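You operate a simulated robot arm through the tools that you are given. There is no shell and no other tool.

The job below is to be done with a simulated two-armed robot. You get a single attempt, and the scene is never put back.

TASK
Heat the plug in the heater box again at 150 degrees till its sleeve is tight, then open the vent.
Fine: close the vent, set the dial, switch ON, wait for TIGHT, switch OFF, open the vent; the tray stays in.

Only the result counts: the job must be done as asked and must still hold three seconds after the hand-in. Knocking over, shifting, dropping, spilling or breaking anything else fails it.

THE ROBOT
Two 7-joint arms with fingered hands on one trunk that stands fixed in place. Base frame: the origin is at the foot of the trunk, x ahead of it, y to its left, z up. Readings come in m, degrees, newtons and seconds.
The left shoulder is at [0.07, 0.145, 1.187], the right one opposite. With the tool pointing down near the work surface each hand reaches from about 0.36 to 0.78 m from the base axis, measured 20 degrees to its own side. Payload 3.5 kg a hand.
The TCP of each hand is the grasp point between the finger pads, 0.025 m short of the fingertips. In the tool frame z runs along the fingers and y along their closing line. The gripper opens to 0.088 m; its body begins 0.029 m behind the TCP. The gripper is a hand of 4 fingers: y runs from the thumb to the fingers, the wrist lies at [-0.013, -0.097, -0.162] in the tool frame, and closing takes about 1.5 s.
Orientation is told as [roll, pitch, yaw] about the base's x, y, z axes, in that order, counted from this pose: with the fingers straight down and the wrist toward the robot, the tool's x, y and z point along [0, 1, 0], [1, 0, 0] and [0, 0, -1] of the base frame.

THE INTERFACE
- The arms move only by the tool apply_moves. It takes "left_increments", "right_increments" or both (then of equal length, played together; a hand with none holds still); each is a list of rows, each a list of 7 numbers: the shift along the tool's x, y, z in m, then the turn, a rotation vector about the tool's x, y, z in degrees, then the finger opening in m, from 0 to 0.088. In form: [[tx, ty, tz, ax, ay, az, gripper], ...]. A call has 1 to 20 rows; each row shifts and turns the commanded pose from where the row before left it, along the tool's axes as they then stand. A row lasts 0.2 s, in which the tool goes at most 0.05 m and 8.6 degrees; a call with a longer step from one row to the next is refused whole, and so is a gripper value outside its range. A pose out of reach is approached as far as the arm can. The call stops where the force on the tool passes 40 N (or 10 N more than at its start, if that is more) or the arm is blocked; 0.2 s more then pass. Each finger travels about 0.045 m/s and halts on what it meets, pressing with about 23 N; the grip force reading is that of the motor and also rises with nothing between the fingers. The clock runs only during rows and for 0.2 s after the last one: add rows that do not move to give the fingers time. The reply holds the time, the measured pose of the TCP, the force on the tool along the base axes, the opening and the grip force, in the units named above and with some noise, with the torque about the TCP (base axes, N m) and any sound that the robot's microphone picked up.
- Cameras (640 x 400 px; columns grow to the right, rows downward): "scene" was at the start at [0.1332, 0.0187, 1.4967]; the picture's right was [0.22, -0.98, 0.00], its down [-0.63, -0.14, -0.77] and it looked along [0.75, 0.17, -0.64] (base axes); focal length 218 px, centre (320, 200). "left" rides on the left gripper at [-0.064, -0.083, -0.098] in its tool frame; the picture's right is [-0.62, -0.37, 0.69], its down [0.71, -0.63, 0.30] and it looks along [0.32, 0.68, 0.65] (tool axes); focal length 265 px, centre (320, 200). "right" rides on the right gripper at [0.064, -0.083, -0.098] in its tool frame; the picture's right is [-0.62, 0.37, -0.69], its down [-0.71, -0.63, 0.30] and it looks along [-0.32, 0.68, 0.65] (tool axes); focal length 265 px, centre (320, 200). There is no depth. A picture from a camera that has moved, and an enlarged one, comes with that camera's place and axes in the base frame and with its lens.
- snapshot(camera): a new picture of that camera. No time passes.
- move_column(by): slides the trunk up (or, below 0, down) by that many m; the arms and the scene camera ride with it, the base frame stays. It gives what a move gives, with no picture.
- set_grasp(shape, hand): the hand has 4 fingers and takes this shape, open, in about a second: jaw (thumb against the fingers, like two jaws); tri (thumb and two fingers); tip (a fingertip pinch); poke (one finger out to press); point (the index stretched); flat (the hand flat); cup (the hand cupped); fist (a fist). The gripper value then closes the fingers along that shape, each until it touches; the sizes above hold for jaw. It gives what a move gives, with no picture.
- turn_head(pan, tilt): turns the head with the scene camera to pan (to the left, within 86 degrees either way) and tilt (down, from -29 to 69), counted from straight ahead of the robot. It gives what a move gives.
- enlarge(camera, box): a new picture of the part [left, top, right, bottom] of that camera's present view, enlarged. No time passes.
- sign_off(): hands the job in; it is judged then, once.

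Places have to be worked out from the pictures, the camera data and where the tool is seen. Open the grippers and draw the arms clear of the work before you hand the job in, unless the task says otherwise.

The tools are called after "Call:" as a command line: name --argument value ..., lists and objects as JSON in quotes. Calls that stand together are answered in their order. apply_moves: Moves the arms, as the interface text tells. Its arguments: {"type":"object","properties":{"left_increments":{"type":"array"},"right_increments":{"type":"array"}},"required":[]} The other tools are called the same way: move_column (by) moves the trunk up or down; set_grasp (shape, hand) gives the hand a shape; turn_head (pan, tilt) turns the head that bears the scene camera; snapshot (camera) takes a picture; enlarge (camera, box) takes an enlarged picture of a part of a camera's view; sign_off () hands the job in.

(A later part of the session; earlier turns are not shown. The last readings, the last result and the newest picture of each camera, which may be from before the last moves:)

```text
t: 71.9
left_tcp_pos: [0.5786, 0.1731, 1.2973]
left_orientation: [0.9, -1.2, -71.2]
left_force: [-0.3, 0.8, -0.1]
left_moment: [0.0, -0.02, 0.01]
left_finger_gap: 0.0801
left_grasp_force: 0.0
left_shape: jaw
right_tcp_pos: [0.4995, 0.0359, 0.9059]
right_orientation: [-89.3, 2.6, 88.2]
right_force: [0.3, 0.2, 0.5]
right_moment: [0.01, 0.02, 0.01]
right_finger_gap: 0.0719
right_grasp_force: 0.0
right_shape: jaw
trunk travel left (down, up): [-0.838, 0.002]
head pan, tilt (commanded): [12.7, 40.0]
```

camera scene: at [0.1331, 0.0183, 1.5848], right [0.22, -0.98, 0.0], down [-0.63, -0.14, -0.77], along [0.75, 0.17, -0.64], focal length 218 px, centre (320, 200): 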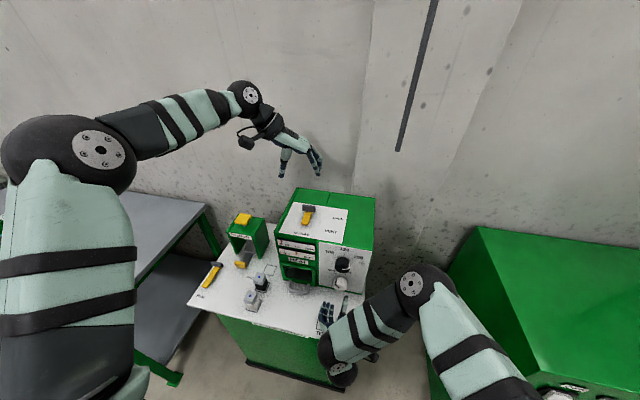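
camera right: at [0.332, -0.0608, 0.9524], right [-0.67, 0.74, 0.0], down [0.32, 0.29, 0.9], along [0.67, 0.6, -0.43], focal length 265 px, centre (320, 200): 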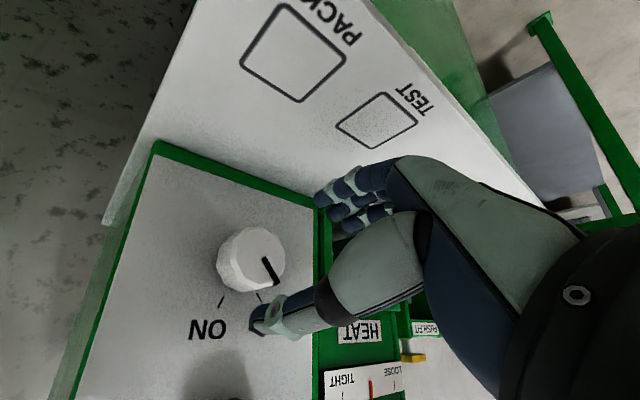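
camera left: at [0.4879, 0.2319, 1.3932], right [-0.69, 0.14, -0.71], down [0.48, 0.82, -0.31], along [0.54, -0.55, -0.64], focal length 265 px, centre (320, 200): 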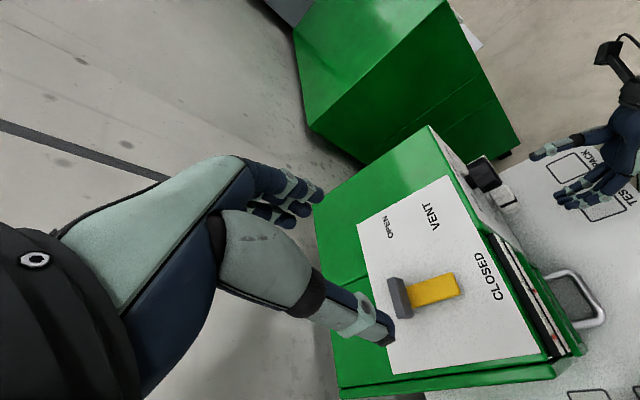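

Still no limit at -3°. I try another 12°.

Call:
apply_moves --right_increments '[[0, 0, 0, 0, 0, 4, 0.072], [0, 0, 0, 0, 0, 4, 0.072], [0, 0, 0, 0, 0, 4, 0.072], [0, 0, 0, 0, 0, 0, 0.072]]'

Call:
enlarge --camera "scene" --box '[310, 240, 390, 320]'

```text
t: 72.4
left_tcp_pos: [0.5764, 0.1718, 1.2977]
left_orientation: [0.8, -1.1, -71.2]
left_force: [0.0, -0.1, -0.2]
left_moment: [0.0, 0.02, -0.04]
left_finger_gap: 0.0799
left_grasp_force: 0.1
left_shape: jaw
right_tcp_pos: [0.5006, 0.0356, 0.9058]
right_orientation: [-89.3, -3.4, 88.0]
right_force: [-12.2, -5.4, 23.1]
right_moment: [-2.53, 3.71, -0.46]
right_finger_gap: 0.0717
right_grasp_force: 0.1
right_shape: jaw
right hand out of reach, approached as far as the arm can: row 2
trunk travel left (down, up): [-0.838, 0.002]
head pan, tilt (commanded): [12.7, 40.0]
stopped in row 2 (right hand): the force on the tool passed its limit at 58 N (the readings are from after the stop); the commanded pose is now the measured one
```

```text
5.00 times, centred on (350, 280) of scene
camera zoom: at [0.1303, 0.0178, 1.585], right [0.22, -0.98, 0.0], down [-0.63, -0.14, -0.77], along [0.75, 0.17, -0.64], focal length 1091 px, centre (170, -200)
```

zoom: 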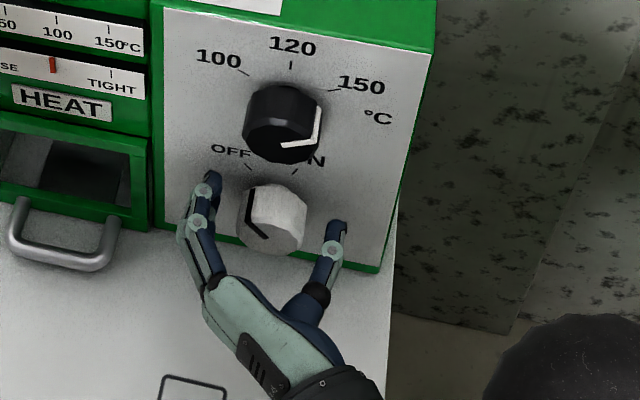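

That hit a limit near +3° (58 N). I turn straight back to about -8° and check that the force is gone.

Call:
apply_moves --right_increments '[[0, 0, 0, 0, 0, -4, 0.072], [0, 0, 0, 0, 0, -5, 0.072], [0, 0, 0, 0, 0, 0, 0.072]]'

Call:
snapshot --camera "scene"

```text
t: 73.2
left_tcp_pos: [0.5797, 0.1714, 1.2965]
left_orientation: [0.7, -1.1, -71.3]
left_force: [-0.4, -0.3, -0.3]
left_moment: [0.04, -0.02, 0.04]
left_finger_gap: 0.0799
left_grasp_force: 0.0
left_shape: jaw
right_tcp_pos: [0.5034, 0.0363, 0.9042]
right_orientation: [-89.2, 5.7, 88.0]
right_force: [0.5, -0.3, -0.5]
right_moment: [-0.01, -0.03, -0.03]
right_finger_gap: 0.0719
right_grasp_force: 0.1
right_shape: jaw
trunk travel left (down, up): [-0.838, 0.002]
head pan, tilt (commanded): [12.7, 40.0]
```

```text
taken
camera scene: at [0.1339, 0.019, 1.5847], right [0.22, -0.98, 0.0], down [-0.63, -0.14, -0.77], along [0.75, 0.17, -0.64], focal length 218 px, centre (320, 200)
```

scene: 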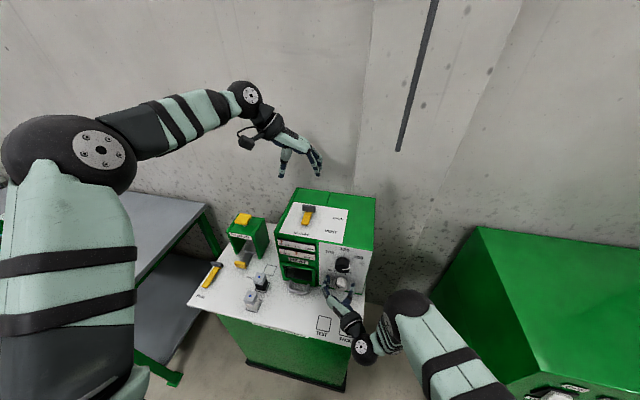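

Force-free again; everything else in the scene looks unmoved. I recentre slightly (knob ≈ (0.033, 0.907)) and turn the open hand back to about -72° to have the full 67° of travel.

Call:
apply_moves --right_increments '[[-0.0017, -0.0032, -0.005, 0, 0, 0, 0.072], [0, 0, 0, 0, 0, -7.4, 0.072], [0, 0, 0, 0, 0, -7.4, 0.072], [0, 0, 0, 0, 0, -7.4, 0.072], [0, 0, 0, 0, 0, -7.4, 0.072], [0, 0, 0, 0, 0, -7.4, 0.072], [0, 0, 0, 0, 0, -7.4, 0.072], [0, 0, 0, 0, 0, -7.4, 0.072], [0, 0, 0, 0, 0, -7.4, 0.072], [0, 0, 0, 0, 0, -7.4, 0.072], [0, 0, 0, 0, 0, 0, 0.072]]'

Call:
enlarge --camera "scene" --box '[310, 240, 390, 320]'

Call:
enlarge --camera "right" --box '[190, 150, 420, 370]'

```text
t: 75.6
left_tcp_pos: [0.5797, 0.1716, 1.297]
left_orientation: [0.6, -1.1, -71.2]
left_force: [0.9, 0.0, 0.1]
left_moment: [0.0, -0.01, 0.02]
left_finger_gap: 0.0799
left_grasp_force: 0.1
left_shape: jaw
right_tcp_pos: [0.4976, 0.0329, 0.9068]
right_orientation: [-87.6, 72.3, 90.2]
right_force: [-0.4, -0.3, 0.3]
right_moment: [-0.02, 0.02, 0.02]
right_finger_gap: 0.0719
right_grasp_force: 0.0
right_shape: jaw
trunk travel left (down, up): [-0.838, 0.002]
head pan, tilt (commanded): [12.7, 40.0]
```

```text
5.00 times, centred on (350, 280) of scene
camera zoom: at [0.1336, 0.0183, 1.5847], right [0.22, -0.98, 0.0], down [-0.63, -0.14, -0.77], along [0.75, 0.17, -0.64], focal length 1091 px, centre (170, -200)
```

zoom: 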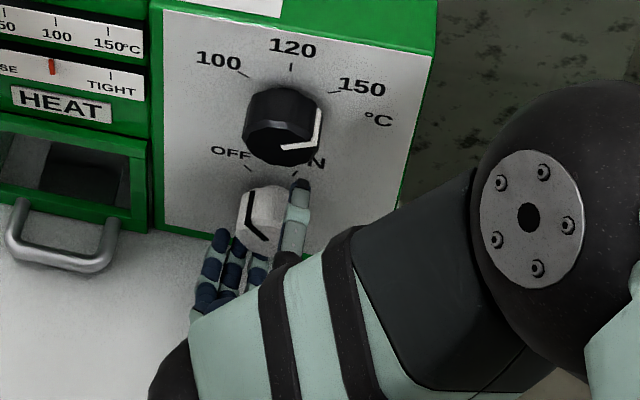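

```text
1.82 times, centred on (305, 260) of right
camera zoom: at [0.3967, -0.0507, 0.9676], right [-0.67, 0.73, -0.15], down [0.33, 0.48, 0.81], along [0.66, 0.49, -0.56], focal length 483 px, centre (347, 91)
```

zoom: 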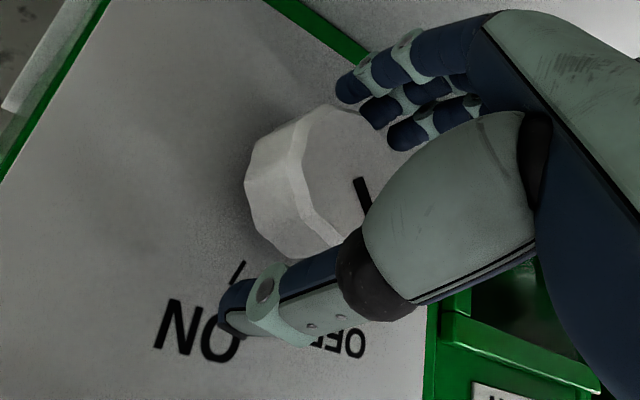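

Centred on the switch at -72° without contact. Vent is closed and dial at 150, so I go 3 mm deeper and grip the switch.

Call:
apply_moves --right_increments '[[0, 0, 0.003, 0, 0, 0, 0.065], [0, 0, 0, 0, 0, 0, 0.055], [0, 0, 0, 0, 0, 0, 0.045], [0, 0, 0, 0, 0, 0, 0.035], [0, 0, 0, 0, 0, 0, 0.03], [0, 0, 0, 0, 0, 0, 0.03]]'

Call:
enlarge --camera "scene" --box '[310, 240, 390, 320]'

Call:
enlarge --camera "right" --box '[190, 150, 420, 370]'

```text
t: 77.0
left_tcp_pos: [0.5781, 0.173, 1.2968]
left_orientation: [0.7, -1.0, -71.1]
left_force: [-0.4, -0.5, -0.9]
left_moment: [0.01, 0.02, -0.01]
left_finger_gap: 0.0799
left_grasp_force: 0.1
left_shape: jaw
right_tcp_pos: [0.499, 0.0323, 0.9073]
right_orientation: [-88.0, 72.3, 90.1]
right_force: [1.1, -0.3, 1.2]
right_moment: [-0.01, 0.0, 0.02]
right_finger_gap: 0.0372
right_grasp_force: 23.5
right_shape: jaw
trunk travel left (down, up): [-0.838, 0.002]
head pan, tilt (commanded): [12.7, 40.0]
```

```text
5.00 times, centred on (350, 280) of scene
camera zoom: at [0.1331, 0.0185, 1.5848], right [0.22, -0.98, 0.0], down [-0.63, -0.14, -0.77], along [0.75, 0.17, -0.64], focal length 1091 px, centre (170, -200)
```

zoom: 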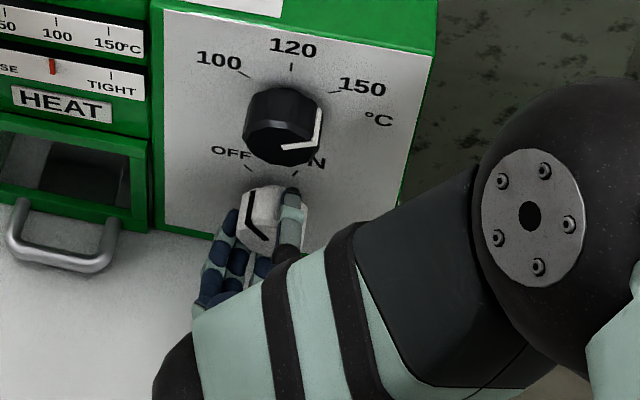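

```text
1.82 times, centred on (305, 260) of right
camera zoom: at [0.3999, -0.0511, 0.9681], right [-0.67, 0.73, -0.15], down [0.33, 0.48, 0.81], along [0.67, 0.49, -0.56], focal length 483 px, centre (347, 91)
```

zoom: 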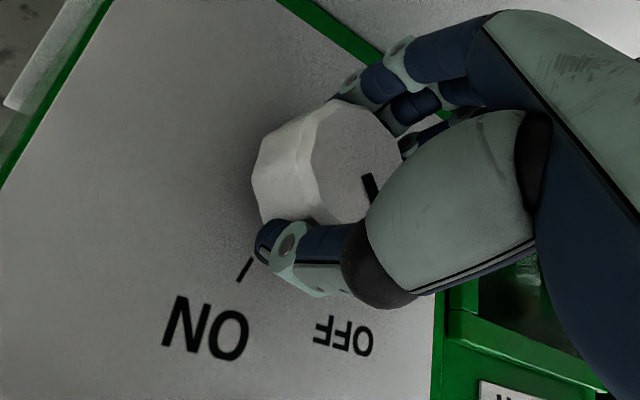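

Firm grip on the switch (0.037, 23 N). I turn it clockwise 45° first, then check.

Call:
apply_moves --right_increments '[[0, 0, 0, 0, 0, 7.5, 0.03], [0, 0, 0, 0, 0, 7.5, 0.03], [0, 0, 0, 0, 0, 7.5, 0.03], [0, 0, 0, 0, 0, 7.5, 0.03], [0, 0, 0, 0, 0, 7.5, 0.03], [0, 0, 0, 0, 0, 7.5, 0.03], [0, 0, 0, 0, 0, 0, 0.03]]'

Call:
enlarge --camera "scene" --box '[310, 240, 390, 320]'

Call:
enlarge --camera "scene" --box '[265, 220, 335, 290]'

```text
t: 78.6
left_tcp_pos: [0.5798, 0.173, 1.2954]
left_orientation: [0.7, -1.1, -71.1]
left_force: [0.4, 0.5, 0.2]
left_moment: [0.0, -0.03, 0.04]
left_finger_gap: 0.08
left_grasp_force: 0.1
left_shape: jaw
right_tcp_pos: [0.5006, 0.0325, 0.9055]
right_orientation: [-89.2, 27.2, 88.4]
right_force: [-2.5, -2.3, -6.1]
right_moment: [0.0, 0.22, 0.1]
right_finger_gap: 0.0374
right_grasp_force: 23.7
right_shape: jaw
trunk travel left (down, up): [-0.838, 0.002]
head pan, tilt (commanded): [12.7, 40.0]
```

```text
5.00 times, centred on (350, 280) of scene
camera zoom: at [0.1338, 0.0185, 1.5846], right [0.22, -0.98, 0.0], down [-0.63, -0.14, -0.77], along [0.75, 0.17, -0.64], focal length 1091 px, centre (170, -200)
```

zoom: 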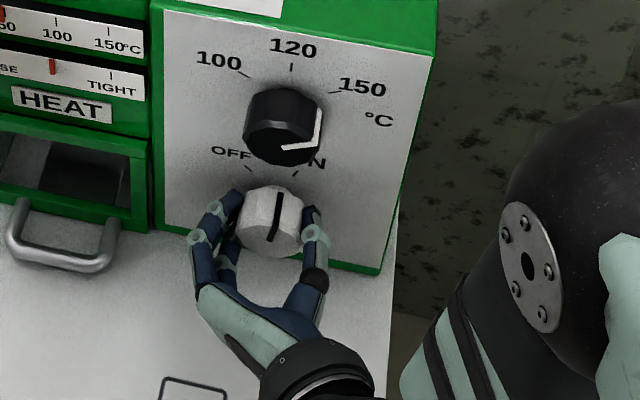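

```text
5.71 times, centred on (300, 255) of scene
camera zoom: at [0.1338, 0.0185, 1.5846], right [0.22, -0.98, 0.0], down [-0.63, -0.14, -0.77], along [0.75, 0.17, -0.64], focal length 1247 px, centre (434, -114)
```

zoom: 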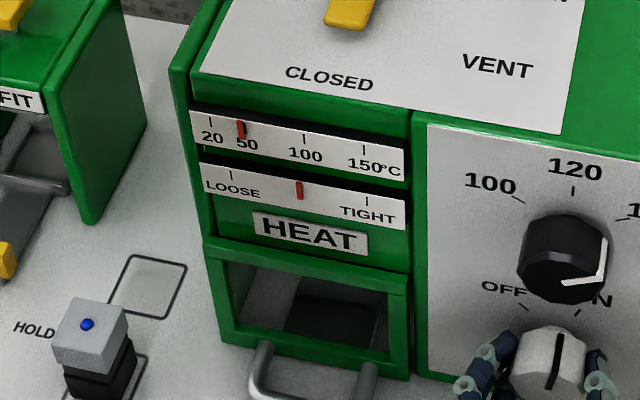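

The temperature needle already climbs past 50, so the heater is on. I turn the remaining ~20° to set the switch fully at ON.

Call:
apply_moves --right_increments '[[0, 0, 0, 0, 0, 7, 0.03], [0, 0, 0, 0, 0, 7, 0.03], [0, 0, 0, 0, 0, 5, 0.03], [0, 0, 0, 0, 0, 0, 0.03]]'

Call:
enlarge --camera "scene" --box '[270, 225, 380, 305]'

```text
t: 79.6
left_tcp_pos: [0.5797, 0.1721, 1.2961]
left_orientation: [0.8, -1.1, -71.3]
left_force: [0.5, 1.0, 0.1]
left_moment: [-0.02, 0.01, 0.01]
left_finger_gap: 0.0799
left_grasp_force: 0.1
left_shape: jaw
right_tcp_pos: [0.5005, 0.0329, 0.9067]
right_orientation: [-89.3, 8.3, 88.1]
right_force: [-3.0, -2.8, -13.4]
right_moment: [-0.27, 0.33, 0.14]
right_finger_gap: 0.0374
right_grasp_force: 22.9
right_shape: jaw
trunk travel left (down, up): [-0.838, 0.002]
head pan, tilt (commanded): [12.7, 40.0]
```

```text
5.00 times, centred on (325, 265) of scene
camera zoom: at [0.1345, 0.0184, 1.5845], right [0.22, -0.98, 0.0], down [-0.63, -0.14, -0.77], along [0.75, 0.17, -0.64], focal length 1091 px, centre (295, -125)
```

zoom: 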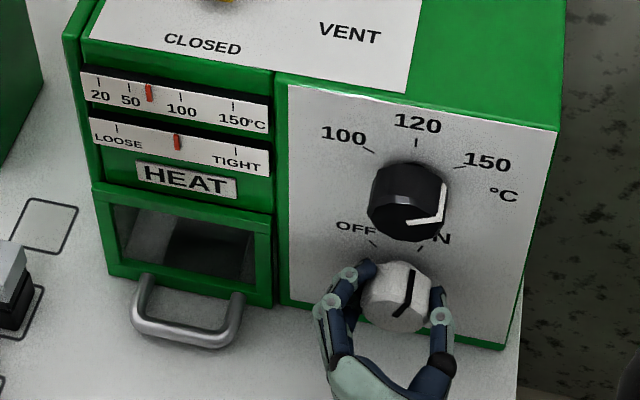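

The heater is ON (needle ~70 °C and rising), switch near the ON mark. I keep my grip on it and wait in short steps, watching both gauges.

Call:
apply_moves --right_increments '[[0, 0, 0, 0, 0, 0, 0.03], [0, 0, 0, 0, 0, 0, 0.03], [0, 0, 0, 0, 0, 0, 0.03], [0, 0, 0, 0, 0, 0, 0.03], [0, 0, 0, 0, 0, 0, 0.03], [0, 0, 0, 0, 0, 0, 0.03], [0, 0, 0, 0, 0, 0, 0.03], [0, 0, 0, 0, 0, 0, 0.03]]'

Call:
enlarge --camera "scene" --box '[270, 225, 380, 305]'

```text
t: 81.4
left_tcp_pos: [0.5805, 0.1722, 1.2962]
left_orientation: [0.8, -1.2, -71.2]
left_force: [-0.7, -0.2, -0.2]
left_moment: [-0.01, 0.0, 0.01]
left_finger_gap: 0.0799
left_grasp_force: 0.0
left_shape: jaw
right_tcp_pos: [0.5004, 0.0329, 0.905]
right_orientation: [-89.2, 8.2, 88.2]
right_force: [-5.9, -3.7, -13.9]
right_moment: [-0.22, 0.35, 0.09]
right_finger_gap: 0.0372
right_grasp_force: 23.2
right_shape: jaw
trunk travel left (down, up): [-0.838, 0.002]
head pan, tilt (commanded): [12.7, 40.0]
```

```text
5.00 times, centred on (325, 265) of scene
camera zoom: at [0.1345, 0.0179, 1.5846], right [0.22, -0.98, 0.0], down [-0.63, -0.14, -0.77], along [0.75, 0.17, -0.64], focal length 1091 px, centre (295, -125)
```

zoom: 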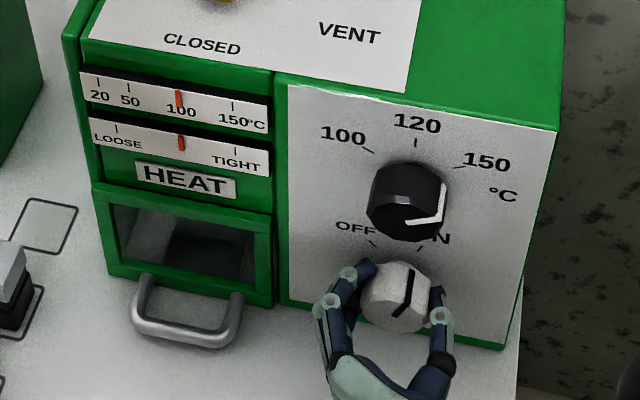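

About 100 °C and the sleeve needle begins to creep toward TIGHT. I keep waiting.

Call:
apply_moves --right_increments '[[0, 0, 0, 0, 0, 0, 0.03], [0, 0, 0, 0, 0, 0, 0.03], [0, 0, 0, 0, 0, 0, 0.03], [0, 0, 0, 0, 0, 0, 0.03], [0, 0, 0, 0, 0, 0, 0.03], [0, 0, 0, 0, 0, 0, 0.03], [0, 0, 0, 0, 0, 0, 0.03], [0, 0, 0, 0, 0, 0, 0.03]]'

Call:
enlarge --camera "scene" --box '[270, 225, 380, 305]'

```text
t: 83.2
left_tcp_pos: [0.581, 0.1724, 1.2966]
left_orientation: [0.7, -1.2, -71.2]
left_force: [-0.3, -0.2, 0.4]
left_moment: [0.03, 0.0, 0.02]
left_finger_gap: 0.0799
left_grasp_force: 0.0
left_shape: jaw
right_tcp_pos: [0.5013, 0.0337, 0.907]
right_orientation: [-89.2, 8.3, 88.2]
right_force: [-5.2, -4.7, -14.7]
right_moment: [-0.24, 0.34, 0.07]
right_finger_gap: 0.037
right_grasp_force: 22.8
right_shape: jaw
trunk travel left (down, up): [-0.838, 0.002]
head pan, tilt (commanded): [12.7, 40.0]
```

```text
5.00 times, centred on (325, 265) of scene
camera zoom: at [0.1345, 0.0179, 1.5846], right [0.22, -0.98, 0.0], down [-0.63, -0.14, -0.77], along [0.75, 0.17, -0.64], focal length 1091 px, centre (295, -125)
```

zoom: 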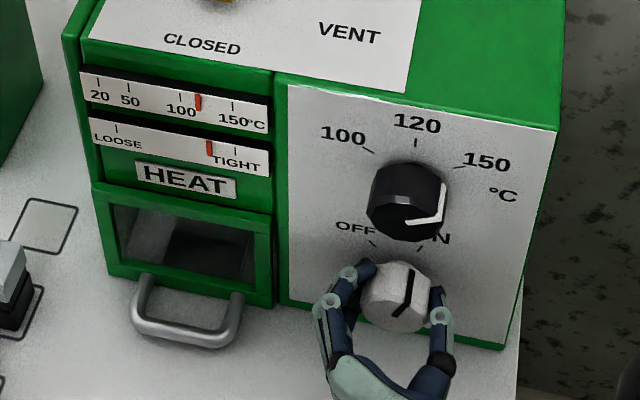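

The sleeve needle is three quarters of the way and moving quicker. I wait in shorter steps now.

Call:
apply_moves --right_increments '[[0, 0, 0, 0, 0, 0, 0.03], [0, 0, 0, 0, 0, 0, 0.03], [0, 0, 0, 0, 0, 0, 0.03]]'

Call:
enlarge --camera "scene" --box '[270, 225, 340, 275]'

```text
t: 84.0
left_tcp_pos: [0.5807, 0.1723, 1.2961]
left_orientation: [0.7, -1.1, -71.1]
left_force: [-0.1, 0.4, -0.6]
left_moment: [-0.01, 0.03, 0.03]
left_finger_gap: 0.0799
left_grasp_force: 0.1
left_shape: jaw
right_tcp_pos: [0.5019, 0.0336, 0.9064]
right_orientation: [-89.3, 8.1, 88.0]
right_force: [-4.6, -3.0, -13.8]
right_moment: [-0.24, 0.34, 0.05]
right_finger_gap: 0.037
right_grasp_force: 22.5
right_shape: jaw
trunk travel left (down, up): [-0.838, 0.002]
head pan, tilt (commanded): [12.7, 40.0]
```

```text
8.00 times, centred on (305, 250) of scene
camera zoom: at [0.1345, 0.0179, 1.5846], right [0.22, -0.98, 0.0], down [-0.63, -0.14, -0.77], along [0.75, 0.17, -0.64], focal length 1746 px, centre (440, -200)
```

zoom: 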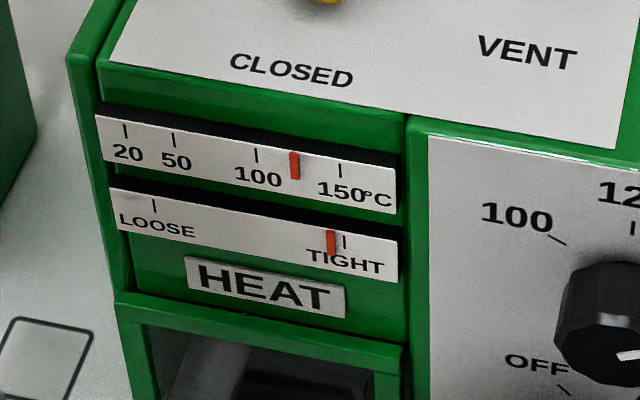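

93 % of the way (needle just short of the TIGHT tick). One more short wait.

Call:
apply_moves --right_increments '[[0, 0, 0, 0, 0, 0, 0.03]]'

Call:
enlarge --camera "scene" --box '[270, 225, 340, 275]'

```text
t: 84.4
left_tcp_pos: [0.5795, 0.171, 1.2961]
left_orientation: [0.7, -1.0, -71.3]
left_force: [-0.3, 0.5, 0.4]
left_moment: [0.04, 0.04, 0.0]
left_finger_gap: 0.0799
left_grasp_force: 0.1
left_shape: jaw
right_tcp_pos: [0.5016, 0.0334, 0.9071]
right_orientation: [-89.2, 8.1, 88.1]
right_force: [-4.4, -4.8, -14.6]
right_moment: [-0.26, 0.33, 0.12]
right_finger_gap: 0.0372
right_grasp_force: 22.9
right_shape: jaw
trunk travel left (down, up): [-0.838, 0.002]
head pan, tilt (commanded): [12.7, 40.0]
```

```text
8.00 times, centred on (305, 250) of scene
camera zoom: at [0.1345, 0.0179, 1.5846], right [0.22, -0.98, 0.0], down [-0.63, -0.14, -0.77], along [0.75, 0.17, -0.64], focal length 1746 px, centre (440, -200)
```

zoom: 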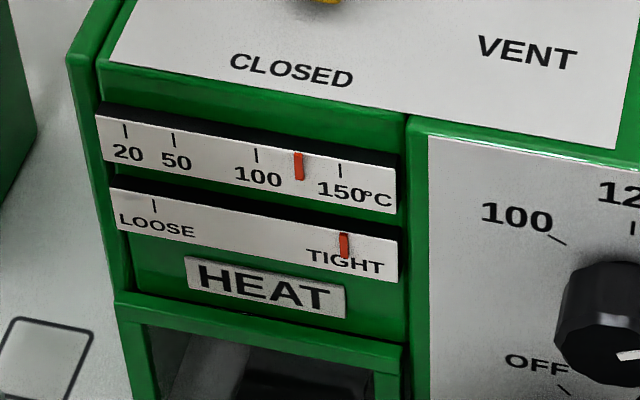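

The sleeve needle sits on the TIGHT tick. I turn the switch straight back to OFF (-66°).

Call:
apply_moves --right_increments '[[0, 0, 0, 0, 0, -8.2, 0.03], [0, 0, 0, 0, 0, -8.2, 0.03], [0, 0, 0, 0, 0, -8.2, 0.03], [0, 0, 0, 0, 0, -8.2, 0.03], [0, 0, 0, 0, 0, -8.2, 0.03], [0, 0, 0, 0, 0, -8.2, 0.03], [0, 0, 0, 0, 0, -8.2, 0.03], [0, 0, 0, 0, 0, -8.2, 0.03]]'

Call:
enlarge --camera "scene" --box '[270, 225, 380, 305]'

Call:
enlarge --camera "right" --box '[190, 150, 420, 370]'

```text
t: 86.2
left_tcp_pos: [0.578, 0.1729, 1.2973]
left_orientation: [0.7, -1.2, -71.2]
left_force: [-0.4, 0.0, -0.8]
left_moment: [0.03, 0.04, 0.0]
left_finger_gap: 0.08
left_grasp_force: 0.0
left_shape: jaw
right_tcp_pos: [0.5008, 0.0318, 0.9073]
right_orientation: [-87.9, 73.9, 89.9]
right_force: [-0.6, -0.3, 2.5]
right_moment: [0.07, -0.08, 0.02]
right_finger_gap: 0.0371
right_grasp_force: 23.0
right_shape: jaw
trunk travel left (down, up): [-0.838, 0.002]
head pan, tilt (commanded): [12.7, 40.0]
```

```text
5.00 times, centred on (325, 265) of scene
camera zoom: at [0.1328, 0.0194, 1.5849], right [0.22, -0.98, 0.0], down [-0.63, -0.14, -0.77], along [0.75, 0.17, -0.64], focal length 1091 px, centre (295, -125)
```

zoom: 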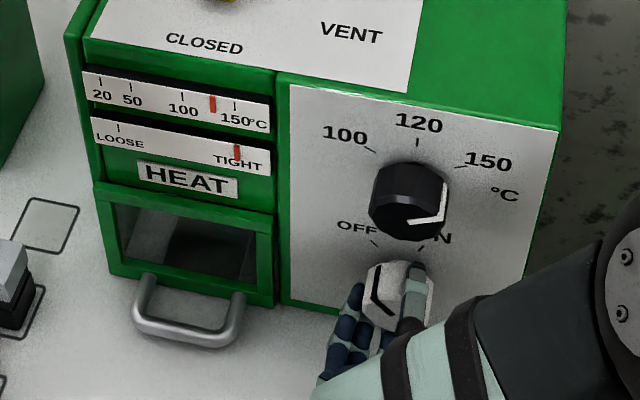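

```text
1.82 times, centred on (305, 260) of right
camera zoom: at [0.4003, -0.0483, 0.9716], right [-0.67, 0.72, -0.18], down [0.33, 0.5, 0.8], along [0.67, 0.48, -0.57], focal length 483 px, centre (347, 91)
```

zoom: 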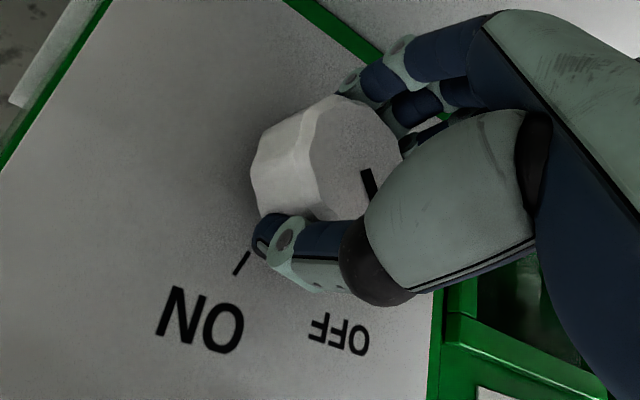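

OFF again, with the sleeve needle resting on TIGHT. I release and back the right hand off the switch, and at the same time yaw the left hand to -90° and bring it down to about z=1.24 above the lever.

Call:
apply_moves --right_increments '[[0, 0, 0, 0, 0, 0, 0.04], [0, 0, 0, 0, 0, 0, 0.05], [0, 0, 0, 0, 0, 0, 0.06], [0, 0, 0, 0, 0, 0, 0.072], [0, 0, 0, 0, 0, 0, 0.072], [0, 0, -0.01, 0, 0, 0, 0.072], [0, 0, -0.014, 0, 0, 0, 0.072], [0, 0, -0.014, 0, 0, 0, 0.072], [0, 0, -0.014, 0, 0, 0, 0.072], [0, 0, -0.014, 0, 0, 0, 0.072], [0, 0, 0, 0, 0, 0, 0.072]]' --left_increments '[[0.0079, 0.0048, 0, 0, 0, 0, 0.08], [0, 0, 0, 0, 0, 6.3, 0.08], [0, 0, 0, 0, 0, 6.3, 0.08], [0, 0, 0, 0, 0, 6.2, 0.08], [0, 0, 0.01, 0, 0, 0, 0.07], [0, 0, 0.01, 0, 0, 0, 0.06], [0, 0, 0.01, 0, 0, 0, 0.055], [0, 0, 0.01, 0, 0, 0, 0.055], [0, 0, 0.01, 0, 0, 0, 0.055], [0, 0, 0.01, 0, 0, 0, 0.055], [0, 0, 0, 0, 0, 0, 0.055]]'

Call:
snapshot --camera "scene"

Call:
enlarge --camera "scene" --box '[270, 180, 390, 320]'

Call:
snapshot --camera "left"

```text
t: 88.6
left_tcp_pos: [0.59, 0.1702, 1.2358]
left_orientation: [1.0, -0.9, -90.0]
left_force: [0.2, 0.4, 0.5]
left_moment: [0.0, 0.03, 0.01]
left_finger_gap: 0.0555
left_grasp_force: 0.0
left_shape: jaw
right_tcp_pos: [0.4329, 0.0366, 0.9077]
right_orientation: [-87.7, 73.8, 90.3]
right_force: [-0.2, 0.7, 0.6]
right_moment: [0.04, 0.0, -0.02]
right_finger_gap: 0.0715
right_grasp_force: 0.1
right_shape: jaw
trunk travel left (down, up): [-0.838, 0.002]
head pan, tilt (commanded): [12.7, 40.0]
```

```text
taken
camera scene: at [0.1333, 0.0188, 1.5847], right [0.22, -0.98, 0.0], down [-0.63, -0.14, -0.77], along [0.75, 0.17, -0.64], focal length 218 px, centre (320, 200)
```

scene: 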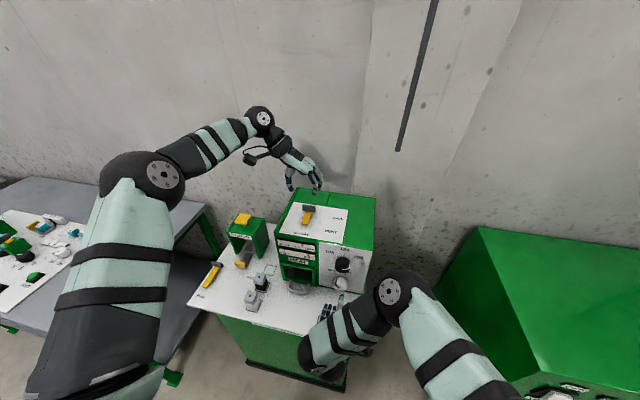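

```text
2.86 times, centred on (330, 250) of scene
camera zoom: at [0.1333, 0.0188, 1.5847], right [0.22, -0.98, 0.0], down [-0.63, -0.14, -0.77], along [0.75, 0.17, -0.64], focal length 623 px, centre (291, 57)
```

zoom: 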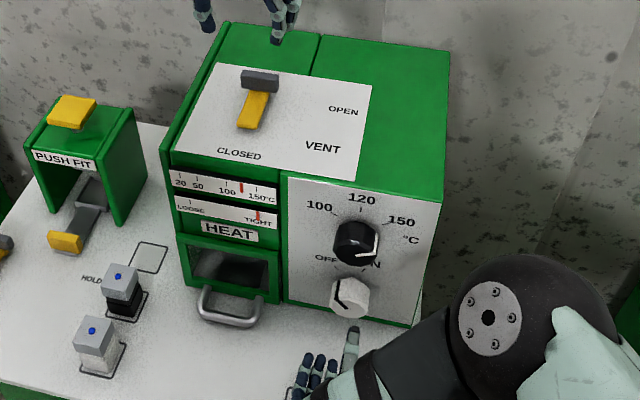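

```text
taken
camera left: at [0.5216, 0.2545, 1.3325], right [-0.61, 0.36, -0.71], down [0.72, 0.63, -0.3], along [0.34, -0.69, -0.64], focal length 265 px, centre (320, 200)
```

left: 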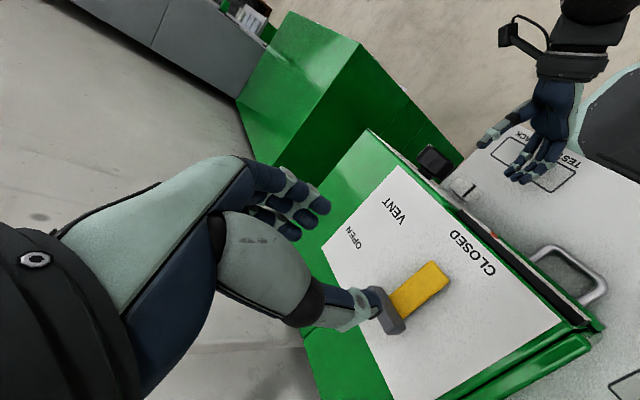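

Switch reads OFF, sleeve TIGHT, and the lever still points to CLOSED. I lower the left hand over the lever arm.

Call:
apply_moves --left_increments '[[-0.002, 0, 0.015, 0, 0, 0, 0.055], [0, 0, 0.015, 0, 0, 0, 0.055], [0, 0, 0.015, 0, 0, 0, 0.055], [0, 0, 0.015, 0, 0, 0, 0.055], [0, 0, 0.015, 0, 0, 0, 0.055], [0, 0, 0.015, 0, 0, 0, 0.055], [0, 0, 0.01, 0, 0, 0, 0.055], [0, 0, 0, 0, 0, 0, 0.055]]'

Call:
enlarge --camera "scene" --box '[275, 160, 355, 240]'

Call:
enlarge --camera "left" --box '[220, 150, 440, 360]'

Call:
enlarge --camera "scene" --box '[270, 225, 380, 305]'

```text
t: 90.4
left_tcp_pos: [0.5886, 0.1671, 1.1359]
left_orientation: [1.1, -0.8, -90.0]
left_force: [0.0, -0.3, 1.0]
left_moment: [-0.03, -0.04, 0.01]
left_finger_gap: 0.0555
left_grasp_force: 0.1
left_shape: jaw
right_tcp_pos: [0.4345, 0.0365, 0.9073]
right_orientation: [-87.7, 73.8, 90.3]
right_force: [-0.9, -0.6, 1.0]
right_moment: [0.01, 0.0, -0.02]
right_finger_gap: 0.0717
right_grasp_force: 0.1
right_shape: jaw
trunk travel left (down, up): [-0.838, 0.002]
head pan, tilt (commanded): [12.7, 40.0]
```

```text
5.00 times, centred on (315, 200) of scene
camera zoom: at [0.1331, 0.0188, 1.5848], right [0.22, -0.98, 0.0], down [-0.63, -0.14, -0.77], along [0.75, 0.17, -0.64], focal length 1091 px, centre (345, 200)
```

zoom: 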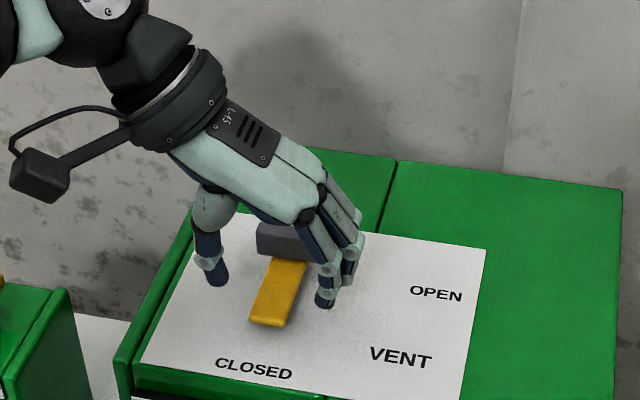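

```text
1.90 times, centred on (330, 255) of left
camera zoom: at [0.5219, 0.2524, 1.2322], right [-0.61, 0.36, -0.71], down [0.72, 0.63, -0.3], along [0.34, -0.69, -0.64], focal length 506 px, centre (301, 95)
```

zoom: 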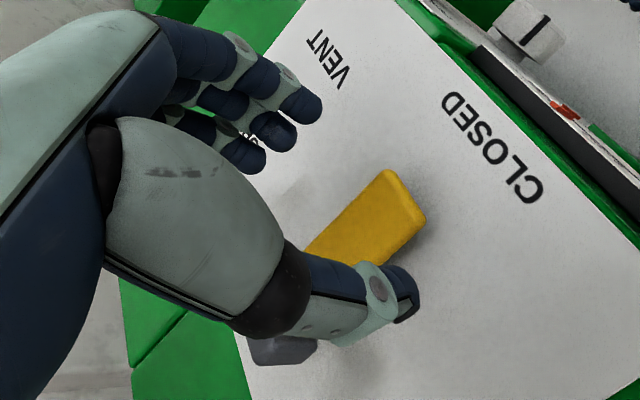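

```text
5.00 times, centred on (325, 265) of scene
camera zoom: at [0.1331, 0.0188, 1.5848], right [0.22, -0.98, 0.0], down [-0.63, -0.14, -0.77], along [0.75, 0.17, -0.64], focal length 1091 px, centre (295, -125)
```

zoom: 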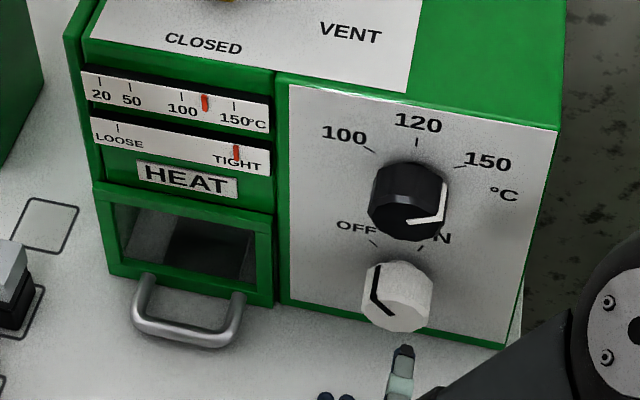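

The temperature is falling, so the heater is off, and the sleeve stays TIGHT. The lever arm lies between thumb and fingers; I lower the last 24 mm.

Call:
apply_moves --left_increments '[[0, -0.002, 0.008, 0, 0, 0, 0.055], [0, 0, 0.006, 0, 0, 0, 0.055], [0, 0, 0.005, 0, 0, 0, 0.055], [0, 0, 0.004, 0, 0, 0, 0.055], [0, 0, 0, 0, 0, 0, 0.055]]'

Call:
enlarge --camera "scene" --box '[275, 160, 355, 240]'

Call:
enlarge --camera "left" --box '[220, 150, 440, 360]'

```text
t: 91.6
left_tcp_pos: [0.5889, 0.1708, 1.1139]
left_orientation: [0.9, -0.9, -90.0]
left_force: [-0.1, -0.2, -0.4]
left_moment: [0.0, 0.03, -0.01]
left_finger_gap: 0.0555
left_grasp_force: 0.1
left_shape: jaw
right_tcp_pos: [0.4334, 0.0357, 0.9089]
right_orientation: [-87.6, 73.8, 90.3]
right_force: [0.3, -0.2, 0.2]
right_moment: [0.01, 0.0, 0.02]
right_finger_gap: 0.0715
right_grasp_force: 0.2
right_shape: jaw
trunk travel left (down, up): [-0.838, 0.002]
head pan, tilt (commanded): [12.7, 40.0]
```

```text
5.00 times, centred on (315, 200) of scene
camera zoom: at [0.1332, 0.0188, 1.5847], right [0.22, -0.98, 0.0], down [-0.63, -0.14, -0.77], along [0.75, 0.17, -0.64], focal length 1091 px, centre (345, 200)
```

zoom: 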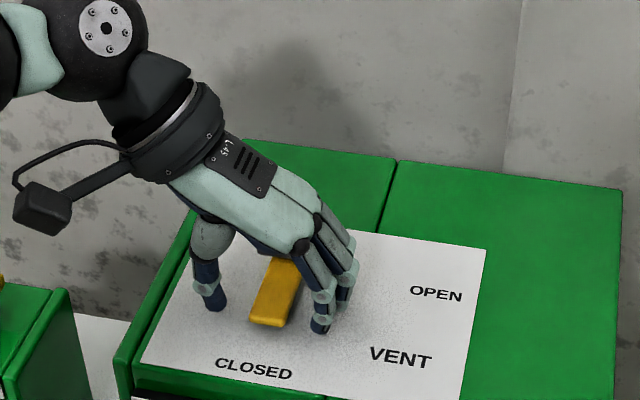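

```text
1.90 times, centred on (330, 255) of left
camera zoom: at [0.5224, 0.2556, 1.2091], right [-0.61, 0.36, -0.71], down [0.72, 0.63, -0.3], along [0.34, -0.69, -0.64], focal length 506 px, centre (301, 95)
```

zoom: 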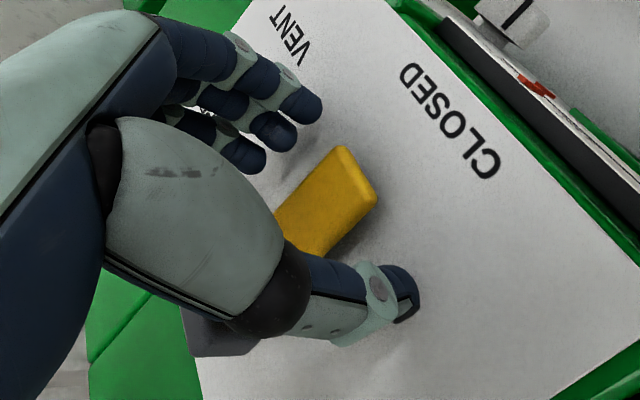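

Straddling the arm with no contact at z≈1.114. I narrow the gap to 0.032 and swing it back through the first 37° toward OPEN.

Call:
apply_moves --left_increments '[[0, 0, 0.002, 0, 0, 0, 0.045], [0, 0, 0, 0, 0, 0, 0.038], [0, 0, 0, 0, 0, 0, 0.032], [0, 0, 0, 0, 0, 0, 0.032], [0.0004, 0.0063, 0, 0, 0, -7.5, 0.032], [0.0004, 0.0063, 0, 0, 0, -7.5, 0.032], [0.0004, 0.0063, 0, 0, 0, -7.5, 0.032], [0.0004, 0.0063, 0, 0, 0, -7.5, 0.032], [0.0004, 0.0063, 0, 0, 0, -7.5, 0.032], [0, 0, 0, 0, 0, 0, 0.032]]'

Call:
enlarge --camera "scene" --box '[275, 160, 355, 240]'

Call:
enlarge --camera "left" --box '[220, 150, 440, 360]'

```text
t: 93.8
left_tcp_pos: [0.5981, 0.1404, 1.1116]
left_orientation: [0.2, -1.3, -52.4]
left_force: [-0.2, -0.7, -0.7]
left_moment: [-0.03, 0.03, -0.04]
left_finger_gap: 0.0325
left_grasp_force: 0.1
left_shape: jaw
right_tcp_pos: [0.4336, 0.0385, 0.9074]
right_orientation: [-87.6, 73.8, 90.3]
right_force: [-0.3, 0.4, -0.8]
right_moment: [0.01, -0.05, 0.0]
right_finger_gap: 0.0721
right_grasp_force: 0.0
right_shape: jaw
trunk travel left (down, up): [-0.838, 0.002]
head pan, tilt (commanded): [12.7, 40.0]
```

```text
5.00 times, centred on (315, 200) of scene
camera zoom: at [0.1335, 0.0193, 1.5847], right [0.22, -0.98, 0.0], down [-0.63, -0.14, -0.77], along [0.75, 0.17, -0.64], focal length 1091 px, centre (345, 200)
```

zoom: 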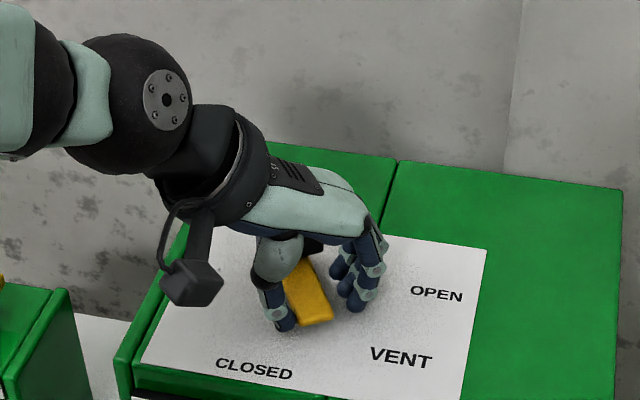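

```text
1.90 times, centred on (330, 255) of left
camera zoom: at [0.494, 0.1687, 1.208], right [-0.7, -0.1, -0.7], down [0.19, 0.93, -0.32], along [0.69, -0.35, -0.64], focal length 506 px, centre (301, 95)
```

zoom: 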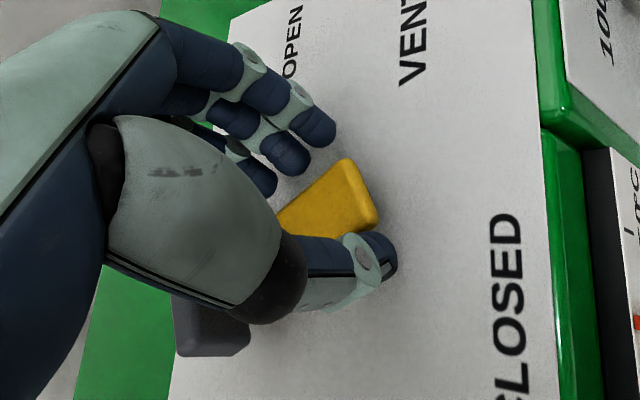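

The lever swings back easily. I continue the arc by another 52° to reach the OPEN direction.

Call:
apply_moves --left_increments '[[0.0004, 0.0063, 0, 0, 0, -7.5, 0.032], [0.0004, 0.0063, 0, 0, 0, -7.5, 0.032], [0.0004, 0.0063, 0, 0, 0, -7.5, 0.032], [0.0004, 0.0063, 0, 0, 0, -7.5, 0.032], [0.0004, 0.0063, 0, 0, 0, -7.5, 0.032], [0.0004, 0.0063, 0, 0, 0, -7.5, 0.032], [0.0004, 0.0063, 0, 0, 0, -7.5, 0.032], [0, 0, 0, 0, 0, 0, 0.032]]'

Call:
enlarge --camera "scene" --box '[275, 160, 355, 240]'

Call:
enlarge --camera "left" --box '[220, 150, 440, 360]'

```text
t: 95.6
left_tcp_pos: [0.6383, 0.1215, 1.1142]
left_orientation: [-0.9, -1.2, 0.1]
left_force: [-0.8, -0.3, 0.9]
left_moment: [0.02, 0.0, -0.02]
left_finger_gap: 0.0324
left_grasp_force: 0.1
left_shape: jaw
right_tcp_pos: [0.4329, 0.0377, 0.9076]
right_orientation: [-87.7, 73.8, 90.3]
right_force: [0.8, -0.3, 0.6]
right_moment: [0.0, 0.01, -0.01]
right_finger_gap: 0.0718
right_grasp_force: 0.0
right_shape: jaw
trunk travel left (down, up): [-0.838, 0.002]
head pan, tilt (commanded): [12.7, 40.0]
```

```text
5.00 times, centred on (315, 200) of scene
camera zoom: at [0.1333, 0.0192, 1.5847], right [0.22, -0.98, 0.0], down [-0.63, -0.14, -0.77], along [0.75, 0.17, -0.64], focal length 1091 px, centre (345, 200)
```

zoom: 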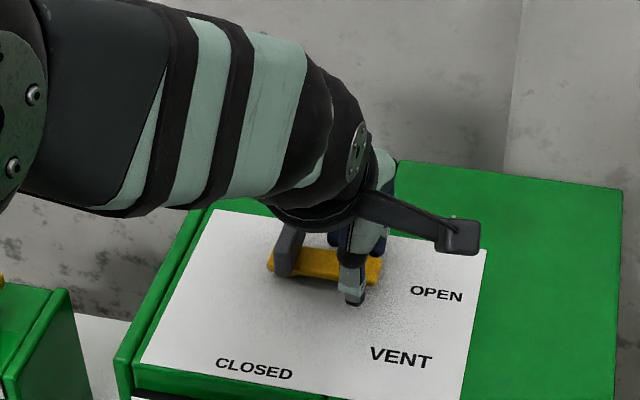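

```text
1.90 times, centred on (330, 255) of left
camera zoom: at [0.5516, 0.0587, 1.2113], right [-0.35, -0.63, -0.69], down [-0.63, 0.71, -0.33], along [0.69, 0.32, -0.65], focal length 506 px, centre (301, 95)
```

zoom: 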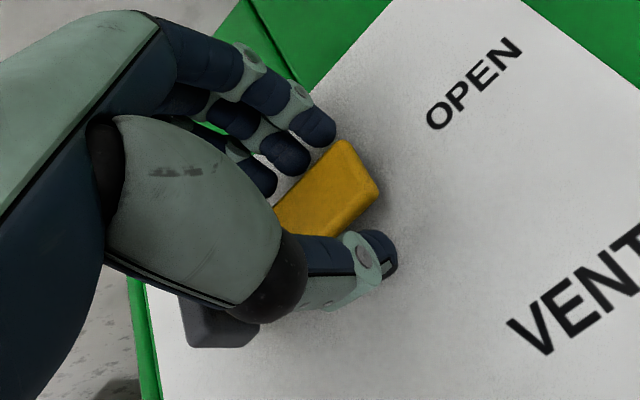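

The arm is nearly at OPEN, lagging by the slack in my grip. I push gently a further 10° to seat it at its stop.

Call:
apply_moves --left_increments '[[0.0002, 0.0042, 0, 0, 0, -5, 0.032], [0.0002, 0.0042, 0, 0, 0, -5, 0.032], [0, 0, 0, 0, 0, 0, 0.032]]'

Call:
enlarge --camera "scene" --box '[275, 160, 355, 240]'

Call:
enlarge --camera "left" --box '[220, 150, 440, 360]'

```text
t: 96.4
left_tcp_pos: [0.6453, 0.1223, 1.1126]
left_orientation: [-1.1, -0.7, 10.1]
left_force: [-0.9, -0.2, -0.3]
left_moment: [0.0, 0.04, -0.01]
left_finger_gap: 0.033
left_grasp_force: 0.0
left_shape: jaw
right_tcp_pos: [0.4337, 0.0357, 0.9075]
right_orientation: [-87.7, 73.9, 90.2]
right_force: [-1.0, -1.2, 0.0]
right_moment: [-0.04, -0.01, 0.01]
right_finger_gap: 0.0716
right_grasp_force: 0.1
right_shape: jaw
trunk travel left (down, up): [-0.838, 0.002]
head pan, tilt (commanded): [12.7, 40.0]
```

```text
5.00 times, centred on (315, 200) of scene
camera zoom: at [0.1327, 0.0191, 1.5848], right [0.22, -0.98, 0.0], down [-0.63, -0.14, -0.77], along [0.75, 0.17, -0.64], focal length 1091 px, centre (345, 200)
```

zoom: 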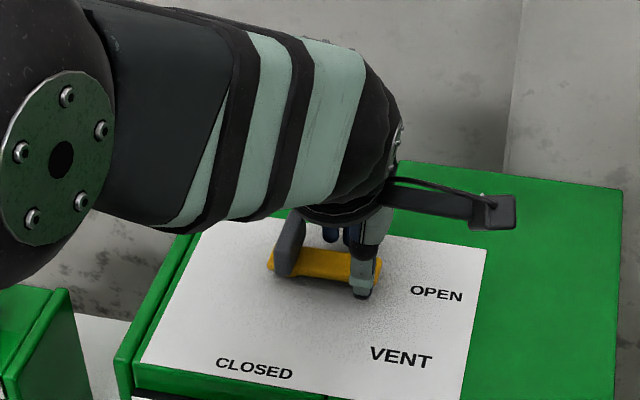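

```text
1.90 times, centred on (330, 255) of left
camera zoom: at [0.572, 0.0459, 1.2114], right [-0.24, -0.69, -0.69], down [-0.74, 0.59, -0.33], along [0.63, 0.43, -0.65], focal length 506 px, centre (301, 95)
```

zoom: 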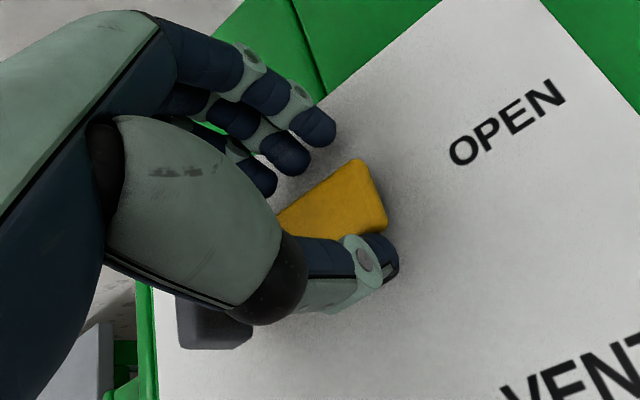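

The arm no longer follows and stands at its OPEN stop. I ease off, open the hand a bit, turn back to 0° yaw, and lift straight up.

Call:
apply_moves --left_increments '[[0, -0.004, 0, 0, 0, 0, 0.036], [0, 0, 0, 0, 0, 0, 0.045], [0, 0, 0, 0, 0, 0, 0.055], [0, 0, -0.004, 0, 0, 0, 0.055], [0, 0, -0.008, 0, 0, 0, 0.055], [0, 0, -0.012, 0, 0, 0, 0.055], [0, 0, -0.02, 0, 0, 0, 0.055], [0, 0, -0.025, 0, 0, 0, 0.055], [0, 0, -0.025, 0, 0, 0, 0.055], [0, 0, 0, 0, 0, 5, 0.07], [0, 0, 0, 0, 0, 5, 0.08], [0, 0, 0, 0, 0, 0, 0.08]]'

Call:
enlarge --camera "scene" --box '[275, 160, 355, 240]'

Call:
snapshot --camera "left"

Call:
enlarge --camera "scene" --box '[270, 225, 380, 305]'

```text
t: 99.0
left_tcp_pos: [0.6394, 0.123, 1.2084]
left_orientation: [-0.8, -1.1, -0.1]
left_force: [0.4, -0.3, 0.1]
left_moment: [0.0, 0.0, -0.02]
left_finger_gap: 0.0797
left_grasp_force: 0.1
left_shape: jaw
right_tcp_pos: [0.4334, 0.0367, 0.9076]
right_orientation: [-87.8, 73.7, 90.3]
right_force: [0.2, -0.1, 0.3]
right_moment: [-0.03, -0.05, 0.03]
right_finger_gap: 0.0718
right_grasp_force: 0.0
right_shape: jaw
trunk travel left (down, up): [-0.838, 0.002]
head pan, tilt (commanded): [12.7, 40.0]
```

```text
5.00 times, centred on (315, 200) of scene
camera zoom: at [0.133, 0.0182, 1.5848], right [0.22, -0.98, 0.0], down [-0.63, -0.14, -0.77], along [0.75, 0.17, -0.64], focal length 1091 px, centre (345, 200)
```

zoom: 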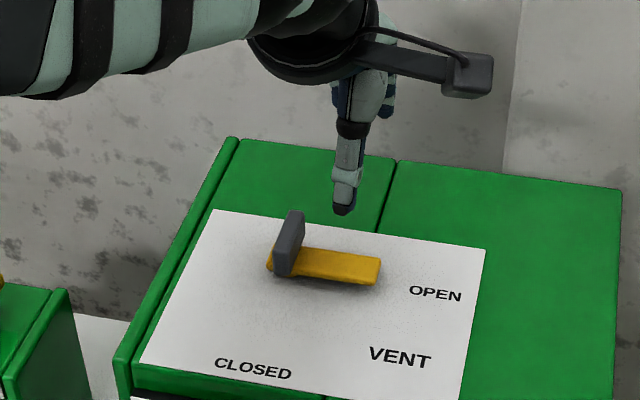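

```text
taken
camera left: at [0.5535, 0.0601, 1.3055], right [-0.36, -0.63, -0.69], down [-0.62, 0.71, -0.33], along [0.7, 0.32, -0.65], focal length 265 px, centre (320, 200)
```

left: 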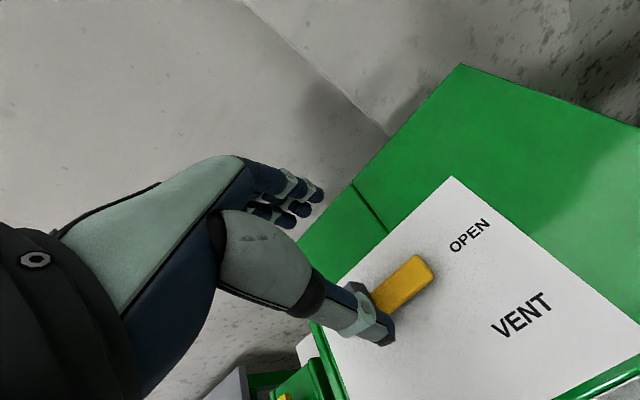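

```text
5.00 times, centred on (325, 265) of scene
camera zoom: at [0.133, 0.0182, 1.5848], right [0.22, -0.98, 0.0], down [-0.63, -0.14, -0.77], along [0.75, 0.17, -0.64], focal length 1091 px, centre (295, -125)
```

zoom: 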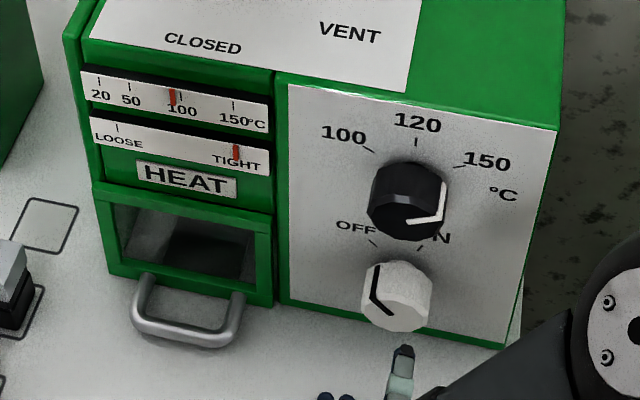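

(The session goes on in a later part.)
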